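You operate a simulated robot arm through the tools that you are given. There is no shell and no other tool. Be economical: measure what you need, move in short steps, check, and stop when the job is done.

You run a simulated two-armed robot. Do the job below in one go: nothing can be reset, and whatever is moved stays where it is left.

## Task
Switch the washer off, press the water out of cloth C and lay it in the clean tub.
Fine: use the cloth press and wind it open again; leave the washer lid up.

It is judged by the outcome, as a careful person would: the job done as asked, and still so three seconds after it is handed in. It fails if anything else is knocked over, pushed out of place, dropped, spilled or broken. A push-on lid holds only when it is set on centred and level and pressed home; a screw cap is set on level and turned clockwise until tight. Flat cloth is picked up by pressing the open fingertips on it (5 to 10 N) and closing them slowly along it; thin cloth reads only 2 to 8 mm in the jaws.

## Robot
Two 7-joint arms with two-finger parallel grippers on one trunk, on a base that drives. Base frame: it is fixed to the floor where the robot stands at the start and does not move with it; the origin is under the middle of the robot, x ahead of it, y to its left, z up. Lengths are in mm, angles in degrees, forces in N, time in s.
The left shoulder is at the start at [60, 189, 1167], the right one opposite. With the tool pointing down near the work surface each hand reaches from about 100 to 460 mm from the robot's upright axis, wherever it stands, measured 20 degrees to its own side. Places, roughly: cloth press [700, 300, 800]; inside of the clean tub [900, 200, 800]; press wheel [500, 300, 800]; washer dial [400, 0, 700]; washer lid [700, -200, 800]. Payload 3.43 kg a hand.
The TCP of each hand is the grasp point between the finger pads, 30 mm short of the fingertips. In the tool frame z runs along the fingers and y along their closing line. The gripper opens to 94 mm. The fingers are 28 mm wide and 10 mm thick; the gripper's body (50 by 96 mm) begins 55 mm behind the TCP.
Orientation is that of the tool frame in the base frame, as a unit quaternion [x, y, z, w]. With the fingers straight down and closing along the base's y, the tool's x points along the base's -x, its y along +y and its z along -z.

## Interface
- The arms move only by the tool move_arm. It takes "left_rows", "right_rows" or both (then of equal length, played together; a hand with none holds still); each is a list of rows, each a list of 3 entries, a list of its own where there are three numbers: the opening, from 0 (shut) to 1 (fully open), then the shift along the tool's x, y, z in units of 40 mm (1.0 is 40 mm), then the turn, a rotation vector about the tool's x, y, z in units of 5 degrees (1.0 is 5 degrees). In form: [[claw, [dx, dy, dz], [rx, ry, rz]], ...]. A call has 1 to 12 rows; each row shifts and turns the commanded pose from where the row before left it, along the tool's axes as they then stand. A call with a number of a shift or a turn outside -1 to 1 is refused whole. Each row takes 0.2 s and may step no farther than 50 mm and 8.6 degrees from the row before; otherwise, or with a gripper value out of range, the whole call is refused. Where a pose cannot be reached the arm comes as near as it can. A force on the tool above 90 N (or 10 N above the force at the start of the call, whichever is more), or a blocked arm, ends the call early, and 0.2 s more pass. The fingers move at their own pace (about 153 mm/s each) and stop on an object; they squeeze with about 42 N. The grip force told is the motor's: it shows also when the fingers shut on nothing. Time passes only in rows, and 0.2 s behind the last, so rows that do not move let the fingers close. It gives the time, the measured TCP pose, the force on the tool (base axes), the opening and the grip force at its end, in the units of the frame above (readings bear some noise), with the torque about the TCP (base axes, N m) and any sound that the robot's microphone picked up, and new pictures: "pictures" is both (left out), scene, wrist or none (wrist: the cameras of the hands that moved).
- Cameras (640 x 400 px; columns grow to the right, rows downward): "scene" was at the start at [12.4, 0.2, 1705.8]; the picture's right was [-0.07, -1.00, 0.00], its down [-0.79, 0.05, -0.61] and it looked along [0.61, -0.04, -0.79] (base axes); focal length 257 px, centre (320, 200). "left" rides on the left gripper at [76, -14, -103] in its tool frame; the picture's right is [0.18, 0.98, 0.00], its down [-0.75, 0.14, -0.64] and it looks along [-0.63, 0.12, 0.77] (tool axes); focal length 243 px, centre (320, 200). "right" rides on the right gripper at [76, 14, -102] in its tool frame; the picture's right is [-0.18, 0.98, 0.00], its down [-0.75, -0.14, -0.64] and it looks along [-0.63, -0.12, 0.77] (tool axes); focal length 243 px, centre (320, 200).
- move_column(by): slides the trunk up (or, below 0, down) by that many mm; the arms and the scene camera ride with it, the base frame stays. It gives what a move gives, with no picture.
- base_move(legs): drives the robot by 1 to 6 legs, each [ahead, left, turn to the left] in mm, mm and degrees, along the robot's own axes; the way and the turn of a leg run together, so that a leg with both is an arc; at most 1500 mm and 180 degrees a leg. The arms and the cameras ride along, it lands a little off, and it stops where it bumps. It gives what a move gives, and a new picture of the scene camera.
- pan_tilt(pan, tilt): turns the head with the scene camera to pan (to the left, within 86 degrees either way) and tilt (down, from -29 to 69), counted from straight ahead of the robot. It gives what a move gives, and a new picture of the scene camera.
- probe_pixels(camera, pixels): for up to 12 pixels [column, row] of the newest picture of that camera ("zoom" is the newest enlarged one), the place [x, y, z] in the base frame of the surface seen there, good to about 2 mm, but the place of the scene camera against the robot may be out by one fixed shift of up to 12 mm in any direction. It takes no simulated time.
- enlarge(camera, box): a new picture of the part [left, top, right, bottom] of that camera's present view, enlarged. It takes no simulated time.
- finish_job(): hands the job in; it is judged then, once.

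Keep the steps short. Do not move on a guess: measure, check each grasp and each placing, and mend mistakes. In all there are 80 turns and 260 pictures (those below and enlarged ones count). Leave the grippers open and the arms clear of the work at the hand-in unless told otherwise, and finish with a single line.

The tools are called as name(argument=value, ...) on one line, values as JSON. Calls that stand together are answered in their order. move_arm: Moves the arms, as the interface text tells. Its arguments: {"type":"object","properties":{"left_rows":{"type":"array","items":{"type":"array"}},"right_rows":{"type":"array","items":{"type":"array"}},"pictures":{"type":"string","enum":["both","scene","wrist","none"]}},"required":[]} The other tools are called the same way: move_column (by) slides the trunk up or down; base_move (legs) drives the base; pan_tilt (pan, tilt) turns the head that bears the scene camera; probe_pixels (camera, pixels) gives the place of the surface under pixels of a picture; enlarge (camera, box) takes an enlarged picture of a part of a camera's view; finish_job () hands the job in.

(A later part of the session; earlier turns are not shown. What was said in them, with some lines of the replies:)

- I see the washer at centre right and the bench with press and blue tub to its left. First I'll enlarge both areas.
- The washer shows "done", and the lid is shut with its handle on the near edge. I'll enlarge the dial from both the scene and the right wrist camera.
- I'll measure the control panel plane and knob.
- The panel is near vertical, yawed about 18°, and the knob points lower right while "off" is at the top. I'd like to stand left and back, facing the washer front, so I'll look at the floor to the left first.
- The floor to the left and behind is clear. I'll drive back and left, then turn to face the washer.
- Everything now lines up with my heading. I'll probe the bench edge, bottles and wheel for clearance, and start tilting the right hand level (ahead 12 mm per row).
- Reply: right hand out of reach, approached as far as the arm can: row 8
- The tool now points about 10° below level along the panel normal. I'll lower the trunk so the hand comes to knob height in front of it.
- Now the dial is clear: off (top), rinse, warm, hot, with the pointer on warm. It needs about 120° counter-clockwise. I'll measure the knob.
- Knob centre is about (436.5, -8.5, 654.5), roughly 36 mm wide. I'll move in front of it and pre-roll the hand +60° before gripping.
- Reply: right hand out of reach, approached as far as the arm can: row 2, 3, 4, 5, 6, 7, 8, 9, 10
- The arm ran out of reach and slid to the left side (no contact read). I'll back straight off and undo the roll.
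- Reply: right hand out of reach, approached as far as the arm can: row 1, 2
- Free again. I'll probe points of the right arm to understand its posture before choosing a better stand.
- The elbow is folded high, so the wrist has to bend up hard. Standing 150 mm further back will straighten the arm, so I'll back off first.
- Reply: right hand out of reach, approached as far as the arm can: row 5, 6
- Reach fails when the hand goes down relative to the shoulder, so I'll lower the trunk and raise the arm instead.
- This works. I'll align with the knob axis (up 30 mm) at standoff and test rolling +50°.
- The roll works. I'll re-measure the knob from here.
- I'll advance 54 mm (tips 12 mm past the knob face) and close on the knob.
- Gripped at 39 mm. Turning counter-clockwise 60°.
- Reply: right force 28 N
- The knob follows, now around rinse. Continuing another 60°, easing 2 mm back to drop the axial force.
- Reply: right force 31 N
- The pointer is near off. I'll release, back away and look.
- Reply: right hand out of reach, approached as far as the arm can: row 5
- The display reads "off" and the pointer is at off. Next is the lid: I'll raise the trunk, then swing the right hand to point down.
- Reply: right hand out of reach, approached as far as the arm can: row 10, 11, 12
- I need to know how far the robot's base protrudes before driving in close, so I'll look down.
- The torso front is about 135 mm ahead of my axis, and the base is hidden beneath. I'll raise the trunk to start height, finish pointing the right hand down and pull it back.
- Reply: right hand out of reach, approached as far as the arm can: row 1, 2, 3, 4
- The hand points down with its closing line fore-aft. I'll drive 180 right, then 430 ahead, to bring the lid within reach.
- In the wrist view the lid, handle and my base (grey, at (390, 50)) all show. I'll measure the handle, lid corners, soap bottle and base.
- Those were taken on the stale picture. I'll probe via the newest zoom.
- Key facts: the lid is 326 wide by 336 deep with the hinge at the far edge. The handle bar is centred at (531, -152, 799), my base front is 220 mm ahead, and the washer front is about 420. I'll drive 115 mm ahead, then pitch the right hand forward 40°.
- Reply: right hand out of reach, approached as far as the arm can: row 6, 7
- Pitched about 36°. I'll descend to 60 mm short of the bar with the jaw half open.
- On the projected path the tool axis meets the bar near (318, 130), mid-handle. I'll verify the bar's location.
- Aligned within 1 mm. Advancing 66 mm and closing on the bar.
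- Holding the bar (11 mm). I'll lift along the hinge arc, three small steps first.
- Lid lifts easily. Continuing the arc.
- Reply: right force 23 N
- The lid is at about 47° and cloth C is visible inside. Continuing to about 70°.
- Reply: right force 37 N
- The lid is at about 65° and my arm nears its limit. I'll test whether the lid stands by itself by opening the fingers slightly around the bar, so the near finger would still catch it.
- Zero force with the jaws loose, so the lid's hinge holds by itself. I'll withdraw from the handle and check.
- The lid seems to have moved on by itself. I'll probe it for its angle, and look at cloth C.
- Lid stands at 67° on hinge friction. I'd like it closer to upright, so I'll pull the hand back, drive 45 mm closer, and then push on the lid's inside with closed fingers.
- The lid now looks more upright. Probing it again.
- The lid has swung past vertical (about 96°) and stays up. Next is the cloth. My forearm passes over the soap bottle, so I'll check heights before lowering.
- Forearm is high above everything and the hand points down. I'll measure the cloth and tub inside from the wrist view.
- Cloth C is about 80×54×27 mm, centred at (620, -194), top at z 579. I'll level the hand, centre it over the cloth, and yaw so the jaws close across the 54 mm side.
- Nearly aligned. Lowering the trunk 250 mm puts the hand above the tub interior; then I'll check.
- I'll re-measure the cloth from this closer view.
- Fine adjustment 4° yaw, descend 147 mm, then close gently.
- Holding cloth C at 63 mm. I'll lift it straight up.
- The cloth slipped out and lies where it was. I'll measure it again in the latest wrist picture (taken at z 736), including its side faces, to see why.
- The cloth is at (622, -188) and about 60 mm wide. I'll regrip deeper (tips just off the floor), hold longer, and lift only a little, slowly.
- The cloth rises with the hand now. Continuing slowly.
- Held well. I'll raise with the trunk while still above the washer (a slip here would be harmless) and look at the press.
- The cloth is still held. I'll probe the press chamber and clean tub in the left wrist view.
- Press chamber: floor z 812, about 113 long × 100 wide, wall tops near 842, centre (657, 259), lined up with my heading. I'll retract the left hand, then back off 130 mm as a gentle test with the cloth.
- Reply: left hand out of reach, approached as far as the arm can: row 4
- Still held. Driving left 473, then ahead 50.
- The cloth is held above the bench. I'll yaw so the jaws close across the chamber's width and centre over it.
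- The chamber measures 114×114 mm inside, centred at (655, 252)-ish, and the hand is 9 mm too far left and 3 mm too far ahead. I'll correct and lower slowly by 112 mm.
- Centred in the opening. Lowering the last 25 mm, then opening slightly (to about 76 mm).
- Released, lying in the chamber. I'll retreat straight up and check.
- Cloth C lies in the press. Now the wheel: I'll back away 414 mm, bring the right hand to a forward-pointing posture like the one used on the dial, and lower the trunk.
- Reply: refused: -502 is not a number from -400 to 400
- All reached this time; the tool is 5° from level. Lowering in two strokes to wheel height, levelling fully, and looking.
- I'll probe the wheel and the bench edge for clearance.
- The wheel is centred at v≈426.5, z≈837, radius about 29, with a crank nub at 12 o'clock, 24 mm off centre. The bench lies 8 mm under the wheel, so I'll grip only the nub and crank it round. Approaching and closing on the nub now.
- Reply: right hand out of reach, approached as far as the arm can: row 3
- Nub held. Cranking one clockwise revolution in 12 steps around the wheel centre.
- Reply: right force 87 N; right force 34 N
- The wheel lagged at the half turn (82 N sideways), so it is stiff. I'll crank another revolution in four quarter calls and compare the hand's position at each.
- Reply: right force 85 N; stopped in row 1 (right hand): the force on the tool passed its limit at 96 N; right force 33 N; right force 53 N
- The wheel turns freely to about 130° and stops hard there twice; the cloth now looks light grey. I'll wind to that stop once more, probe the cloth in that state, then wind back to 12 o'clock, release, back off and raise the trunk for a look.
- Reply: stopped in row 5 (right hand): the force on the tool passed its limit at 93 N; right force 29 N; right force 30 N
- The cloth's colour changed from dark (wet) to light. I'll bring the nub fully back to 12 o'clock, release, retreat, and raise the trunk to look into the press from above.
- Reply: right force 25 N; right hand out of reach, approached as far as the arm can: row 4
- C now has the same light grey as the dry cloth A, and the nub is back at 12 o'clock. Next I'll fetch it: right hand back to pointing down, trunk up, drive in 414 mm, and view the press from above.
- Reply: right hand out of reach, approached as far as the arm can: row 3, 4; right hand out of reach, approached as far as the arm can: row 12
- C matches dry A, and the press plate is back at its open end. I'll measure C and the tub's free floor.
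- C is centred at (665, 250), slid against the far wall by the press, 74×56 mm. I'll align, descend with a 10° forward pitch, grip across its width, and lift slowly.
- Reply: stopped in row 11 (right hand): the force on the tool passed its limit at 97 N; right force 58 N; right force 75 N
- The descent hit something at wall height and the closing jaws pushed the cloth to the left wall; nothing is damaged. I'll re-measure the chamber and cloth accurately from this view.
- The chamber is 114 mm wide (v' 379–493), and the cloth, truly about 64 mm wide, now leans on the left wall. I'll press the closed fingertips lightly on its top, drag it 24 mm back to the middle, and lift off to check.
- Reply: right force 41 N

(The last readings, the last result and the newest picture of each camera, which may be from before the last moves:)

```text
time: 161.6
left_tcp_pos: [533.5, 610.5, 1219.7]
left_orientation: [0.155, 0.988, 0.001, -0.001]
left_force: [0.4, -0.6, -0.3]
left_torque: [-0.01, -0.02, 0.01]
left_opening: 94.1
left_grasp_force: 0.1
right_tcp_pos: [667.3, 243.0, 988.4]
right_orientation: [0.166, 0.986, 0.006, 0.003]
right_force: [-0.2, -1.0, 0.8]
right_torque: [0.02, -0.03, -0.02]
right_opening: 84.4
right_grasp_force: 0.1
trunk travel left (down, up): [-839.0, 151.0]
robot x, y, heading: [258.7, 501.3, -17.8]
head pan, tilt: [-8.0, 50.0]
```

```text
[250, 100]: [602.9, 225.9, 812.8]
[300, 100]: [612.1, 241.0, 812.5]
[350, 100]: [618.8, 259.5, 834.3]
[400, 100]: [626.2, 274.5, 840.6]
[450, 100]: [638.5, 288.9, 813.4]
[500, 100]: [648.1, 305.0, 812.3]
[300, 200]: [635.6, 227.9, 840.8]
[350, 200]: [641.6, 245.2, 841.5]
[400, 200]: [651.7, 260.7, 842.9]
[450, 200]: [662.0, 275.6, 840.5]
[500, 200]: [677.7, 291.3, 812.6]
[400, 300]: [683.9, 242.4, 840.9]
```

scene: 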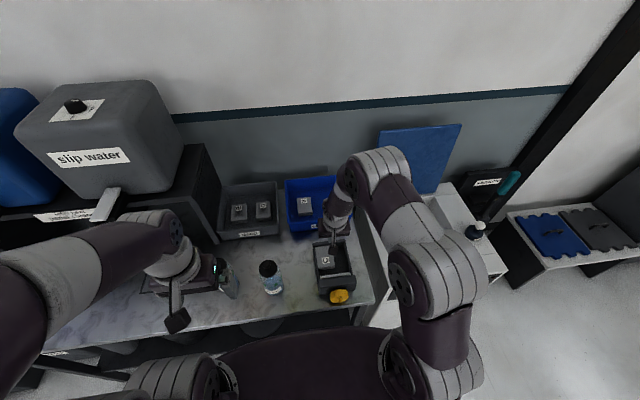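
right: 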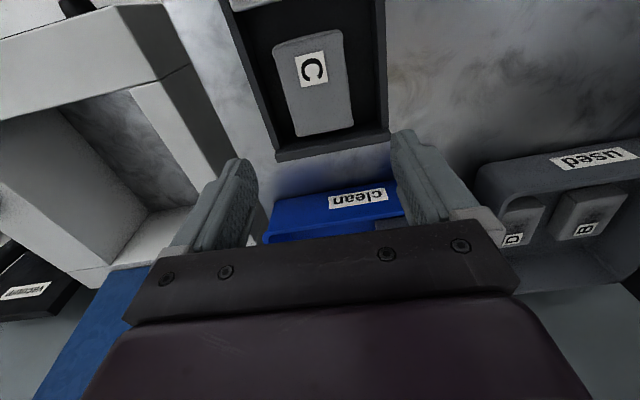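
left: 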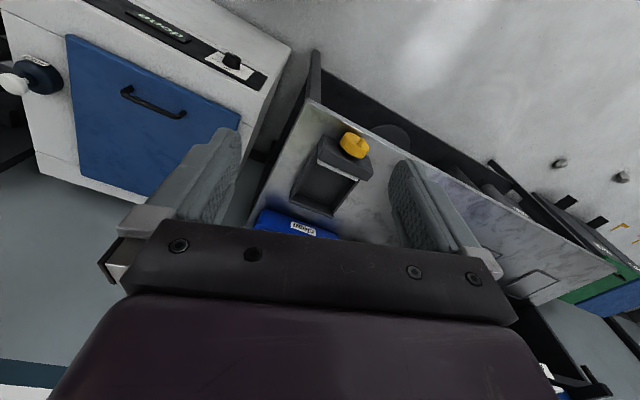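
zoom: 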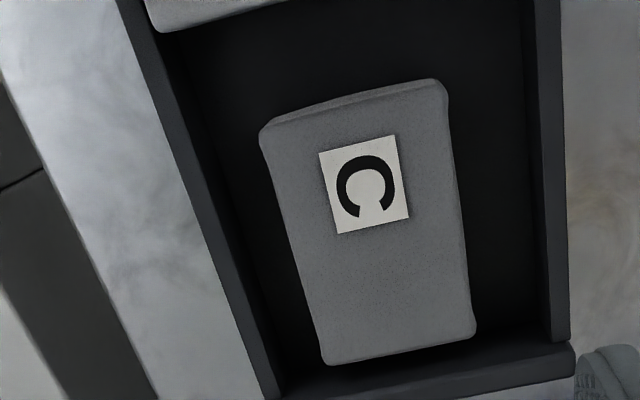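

The drag worked: the cloth is mid-chamber, centred at (656, 248). I'll descend with an 80 mm opening, close, lift slowly, then drive 35 mm closer.

move_arm(right_rows=[[0.85, [0.31, 0.03, 0], [0, 0, 0]], [0.85, [0, 0, 0.9], [0, 0, 0]], [0.85, [0, 0, 0.9], [0, 0, 0]], [0.85, [0, 0, 0.9], [0, 0, 0]], [0.85, [0, 0, 0.5], [0, 0, 0]], [0.85, [0, 0, 0.33], [0, 0, 0]], [0.75, [0, 0, 0], [0, 0, 0]], [0.68, [0, 0, 0], [0, 0, 0]], [0.6, [0, 0, 0], [0, 0, 0]], [0.4, [0, 0, 0], [0, 0, 0]], [0, [0, 0, 0], [0, 0, 0]], [0, [0, 0, 0], [0, 0, 0]]], pictures="wrist")

move_arm(right_rows=[[0, [0, 0, 0], [0, 0, 0]], [0, [0, 0, -0.05], [0, 0, 0]], [0, [0, 0, -0.1], [0, 0, 0]], [0, [0, 0, -0.15], [0, 0, 0]], [0, [0, 0, -0.2], [0, 0, 0]], [0, [0, 0, -0.25], [0, 0, 0]], [0, [0, 0, -0.3], [0, 0, 0]], [0, [0, 0, -0.3], [0, 0, 0]], [0, [0, 0, -0.3], [0, 0, 0]], [0, [0, 0, -0.3], [0, 0, 0]], [0, [0, 0, -0.3], [0, 0, 0]], [0, [0, 0, -0.3], [0, 0, 0]]], pictures="wrist")

base_move(legs=[[35, 0, 0]])

```text
time: 164.2
left_tcp_pos: [532.5, 609.5, 1218.3]
left_orientation: [0.155, 0.988, 0.0, -0.002]
left_force: [-0.1, -0.5, -0.3]
left_torque: [-0.02, 0.0, -0.01]
left_opening: 94.0
left_grasp_force: 0.1
right_tcp_pos: [660.2, 247.9, 846.1]
right_orientation: [0.166, 0.986, 0.006, 0.005]
right_force: [0.2, -0.4, -0.2]
right_torque: [-0.02, 0.0, 0.0]
right_opening: 63.5
right_grasp_force: 42.5
trunk travel left (down, up): [-839.0, 151.0]
robot x, y, heading: [259.4, 503.1, -17.7]
head pan, tilt: [-8.0, 50.0]
```

right: 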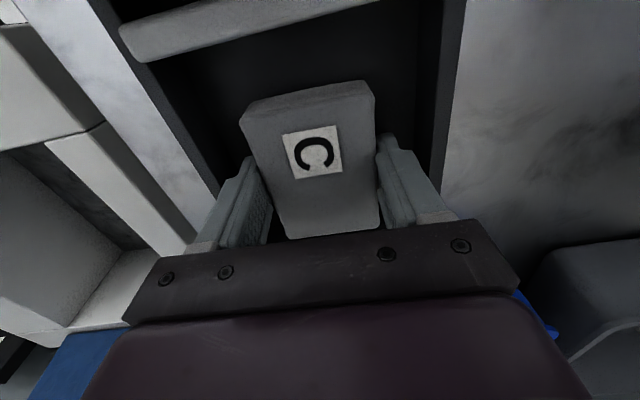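

```text
time: 166.8
left_tcp_pos: [532.1, 610.7, 1219.6]
left_orientation: [0.155, 0.988, 0.0, -0.001]
left_force: [0.7, -0.7, 0.3]
left_torque: [0.04, 0.02, 0.01]
left_opening: 94.0
left_grasp_force: 0.1
right_tcp_pos: [657.8, 246.6, 948.3]
right_orientation: [0.165, 0.986, 0.005, 0.004]
right_force: [-0.8, -0.3, -0.2]
right_torque: [0.0, -0.01, 0.04]
right_opening: 63.6
right_grasp_force: 41.5
trunk travel left (down, up): [-839.0, 151.0]
robot x, y, heading: [259.0, 501.2, -18.0]
head pan, tilt: [-8.0, 50.0]
```

right: 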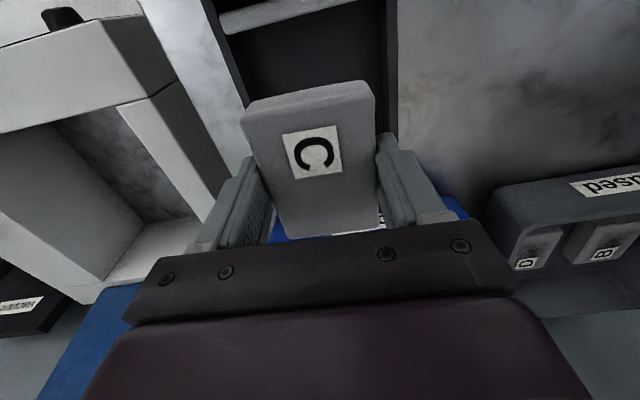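

```text
time: 167.7
left_tcp_pos: [561.2, 600.6, 1219.9]
left_orientation: [0.155, 0.988, 0.0, 0.001]
left_force: [-1.1, 0.9, 0.4]
left_torque: [0.0, -0.02, -0.02]
left_opening: 93.9
left_grasp_force: 0.1
right_tcp_pos: [686.8, 238.0, 949.8]
right_orientation: [0.166, 0.986, 0.005, 0.005]
right_force: [-0.8, 0.2, -0.2]
right_torque: [-0.01, -0.07, 0.02]
right_opening: 63.8
right_grasp_force: 41.9
trunk travel left (down, up): [-839.0, 151.0]
robot x, y, heading: [289.7, 492.0, -17.8]
head pan, tilt: [-8.0, 50.0]
```

scene: 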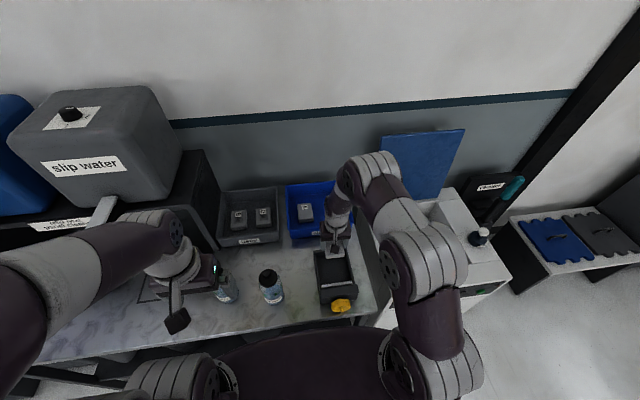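

C is held (63.6 mm) and clear of the press. Now I'll carry it over the near right part of the clean tub, pitching the hand forward 40° to gain reach.

move_arm(right_rows=[[0, [-0.2, -0.0375, -0.1], [0, -1, 0]], [0, [-0.349, -0.0375, 0.031], [0, -1, 0]], [0, [-0.492, -0.0375, 0.087], [0, -1, 0]], [0, [-0.531, -0.0375, 0.142], [0, -1, 0]], [0, [-0.517, -0.0375, 0.188], [0, -1, 0]], [0, [-0.498, -0.0375, 0.232], [0, -1, 0]], [0, [-0.476, -0.0375, 0.275], [0, -1, 0]], [0, [-0.45, -0.0375, 0.315], [0, -1, 0]], [0, [-0.383, -0.0375, 0.321], [0, 0, 0]], [0, [-0.268, -0.0375, 0.225], [0, 0, 0]]], pictures="both")

enlarge(camera="scene", box=[260, 150, 400, 270])

probe_pixels(camera="scene", pixels=[[290, 190], [292, 235], [305, 213], [318, 190], [322, 225], [330, 185]])

```text
time: 169.9
left_tcp_pos: [566.2, 599.5, 1219.0]
left_orientation: [0.154, 0.988, 0.0, -0.002]
left_force: [-0.2, 0.3, -0.3]
left_torque: [-0.01, 0.02, 0.0]
left_opening: 93.9
left_grasp_force: 0.2
right_tcp_pos: [861.5, 161.5, 951.1]
right_orientation: [0.158, 0.926, -0.052, 0.34]
right_force: [0.3, -0.7, 0.3]
right_torque: [0.0, 0.05, -0.02]
right_opening: 63.8
right_grasp_force: 42.1
trunk travel left (down, up): [-839.0, 151.0]
robot x, y, heading: [290.3, 491.7, -18.0]
head pan, tilt: [-8.0, 50.0]
```

scene: 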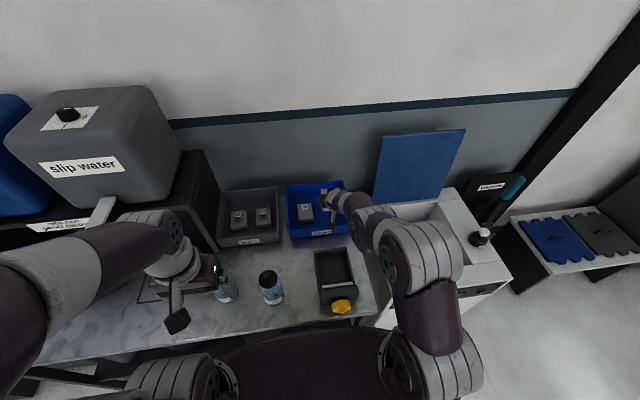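
right: 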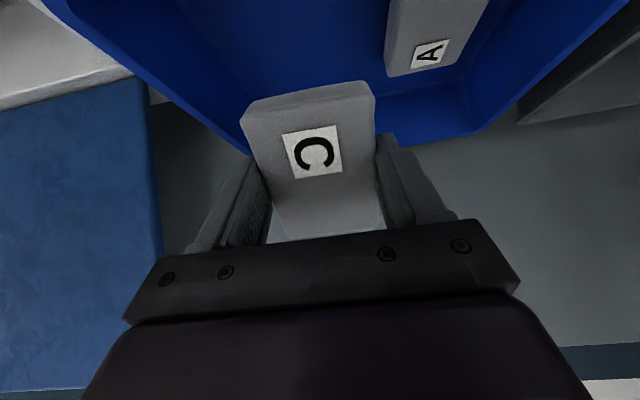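

```text
3.33 times, centred on (330, 210) of scene
```

zoom: 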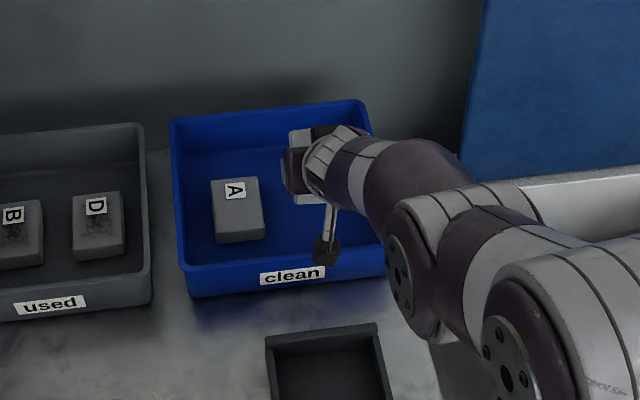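

```text
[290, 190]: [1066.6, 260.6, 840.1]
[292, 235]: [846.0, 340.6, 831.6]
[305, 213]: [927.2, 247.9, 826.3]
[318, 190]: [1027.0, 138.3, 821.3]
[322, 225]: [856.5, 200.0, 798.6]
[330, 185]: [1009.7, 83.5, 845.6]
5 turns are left
```

C hangs over the tub's free right half, clear of A. Lowering 92 mm straight down so its near edge just reaches the tub floor.

move_arm(right_rows=[[0, [0.129, 0, 0.153], [0, 0, 0]], [0, [0.225, 0, 0.268], [0, 0, 0]], [0, [0.257, 0, 0.306], [0, 0, 0]], [0, [0.257, 0, 0.306], [0, 0, 0]], [0, [0.257, 0, 0.306], [0, 0, 0]], [0, [0.193, 0, 0.23], [0, 0, 0]], [0, [0.096, 0, 0.115], [0, 0, 0]], [0, [0.064, 0, 0.077], [0, 0, 0]]], pictures="both")

enlarge(camera="scene", box=[270, 160, 370, 250])

```text
time: 171.7
left_tcp_pos: [566.4, 599.2, 1219.0]
left_orientation: [0.155, 0.988, 0.0, -0.001]
left_force: [-0.4, 0.6, 0.3]
left_torque: [0.03, 0.04, 0.02]
left_opening: 93.9
left_grasp_force: 0.0
right_tcp_pos: [861.8, 160.9, 861.3]
right_orientation: [0.157, 0.926, -0.052, 0.34]
right_force: [0.3, 0.0, 0.1]
right_torque: [0.01, 0.0, -0.01]
right_opening: 63.7
right_grasp_force: 41.8
trunk travel left (down, up): [-839.0, 151.0]
robot x, y, heading: [292.2, 494.5, -17.8]
head pan, tilt: [-8.0, 50.0]
```

scene: 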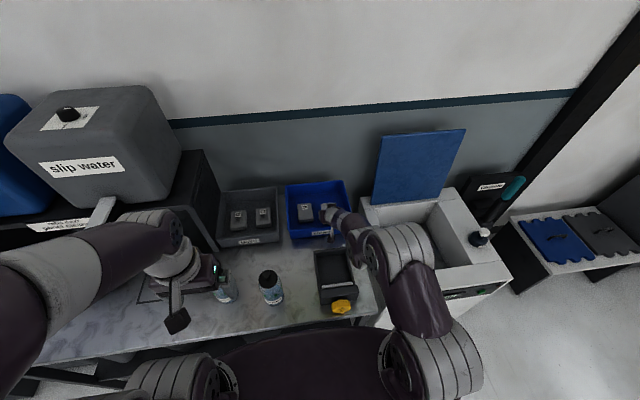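
right: 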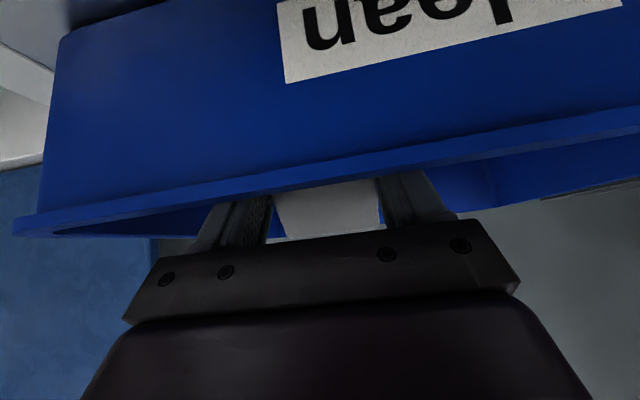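

```text
4.44 times, centred on (320, 205) of scene
4 turns are left
```

zoom: 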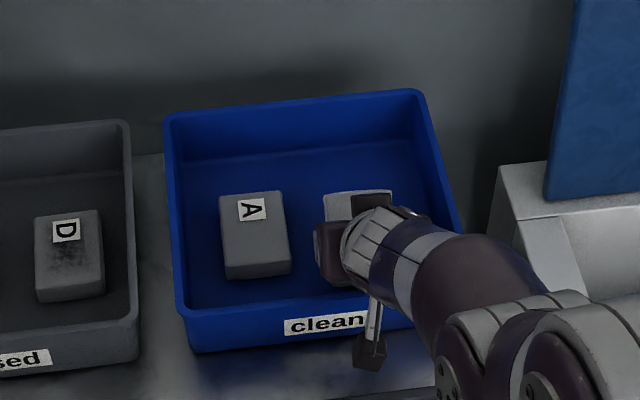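

C is inside the tub beside A, hovering a few mm above the floor with no contact force. I'll lower 4 mm more, release, rise straight up, then pull back.

move_arm(right_rows=[[0, [0.064, 0, 0.077], [0, 0, 0]], [0, [0, 0, 0], [0, 0, 0]], [0.72, [0, 0, 0], [0, 0, 0]], [0.8, [0, 0, 0], [0, 0, 0]], [0.8, [0, 0, 0], [0, 0, 0]], [0.8, [-0.193, 0, -0.23], [0, 0, 0]], [0.8, [-0.386, 0, -0.46], [0, 0, 0]], [0.8, [-0.514, 0, -0.613], [0, 0, 0]], [0.8, [-0.514, 0, -0.613], [0, 0, 0]], [0.8, [-0.514, 0, -0.613], [0, 0, 0]], [0.8, [-0.514, 0, -0.613], [0, 0, 0]]], pictures="wrist")

move_arm(right_rows=[[1, [0.7, 0, -0.588], [0, 0, 0]], [1, [0.7, 0, -0.588], [0, 0, 0]], [1, [0.7, 0, -0.588], [0, 0, 0]], [1, [0.7, 0, -0.588], [0, 0, 0]]], pictures="both")

enlarge(camera="scene", box=[250, 140, 400, 320])

```text
time: 174.1
left_tcp_pos: [566.2, 599.3, 1219.7]
left_orientation: [0.155, 0.988, 0.0, -0.001]
left_force: [-0.2, -0.2, -0.3]
left_torque: [-0.01, 0.0, 0.0]
left_opening: 94.1
left_grasp_force: 0.1
right_tcp_pos: [859.9, 160.9, 1022.6]
right_orientation: [0.157, 0.926, -0.052, 0.34]
right_force: [-0.1, 0.3, 0.2]
right_torque: [0.01, -0.02, -0.02]
right_opening: 75.2
right_grasp_force: 0.1
trunk travel left (down, up): [-839.0, 151.0]
robot x, y, heading: [289.4, 491.3, -18.0]
head pan, tilt: [-8.0, 50.0]
```

right: 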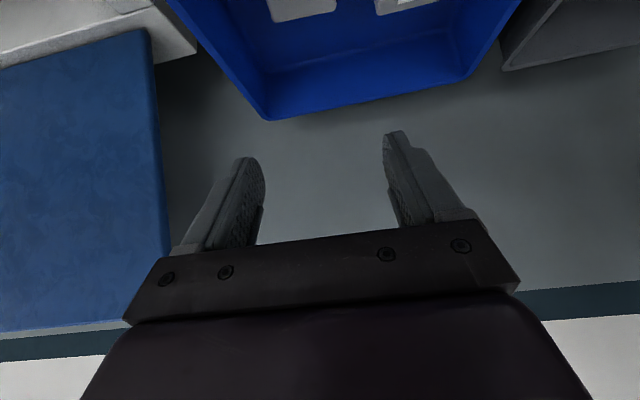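

```text
time: 175.1
left_tcp_pos: [564.8, 601.4, 1219.0]
left_orientation: [0.155, 0.988, 0.001, -0.001]
left_force: [0.1, -0.1, 0.1]
left_torque: [0.0, -0.04, -0.02]
left_opening: 93.9
left_grasp_force: 0.1
right_tcp_pos: [720.8, 208.8, 1022.6]
right_orientation: [0.159, 0.925, -0.053, 0.342]
right_force: [-0.1, 0.2, 0.0]
right_torque: [-0.03, 0.01, 0.0]
right_opening: 94.0
right_grasp_force: 0.1
trunk travel left (down, up): [-839.0, 151.0]
robot x, y, heading: [291.8, 493.2, -17.7]
head pan, tilt: [-8.0, 50.0]
```

scene: 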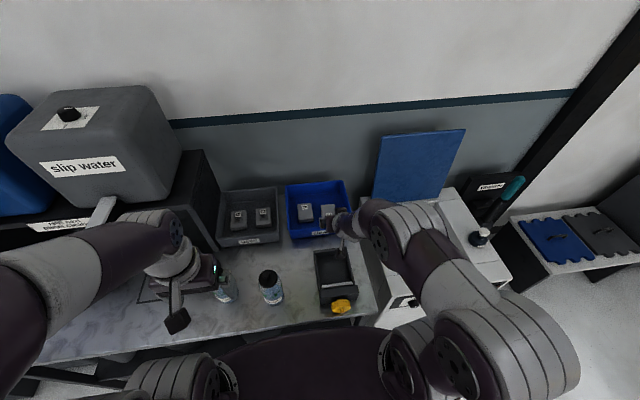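
right: 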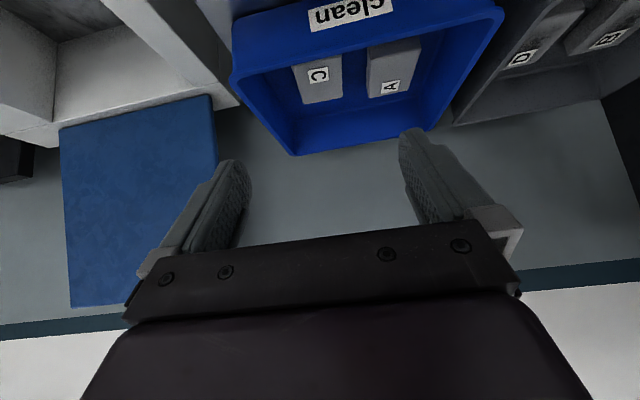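

```text
2.22 times, centred on (325, 230) of scene
3 turns are left
```

zoom: 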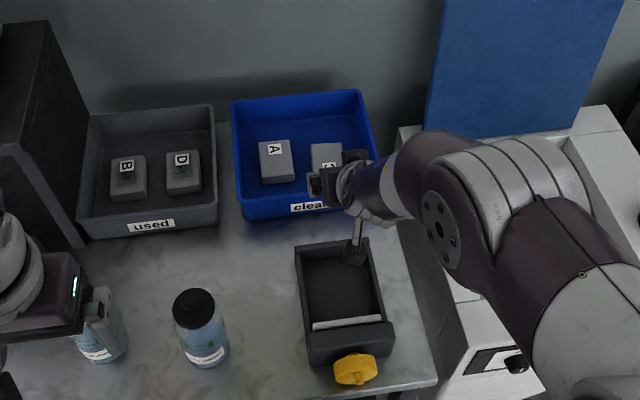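

C lies flat beside A in the clean tub. The press plate is wound back with the nub at 12 o'clock, the lid is up, and the dial is at off. Both grippers are open and clear, so I'm handing in.

finish_job()

```text
The job is handed in.
```

The washer is off with its lid left up, cloth C has been pressed and laid in the clean tub, and the press is wound open again.
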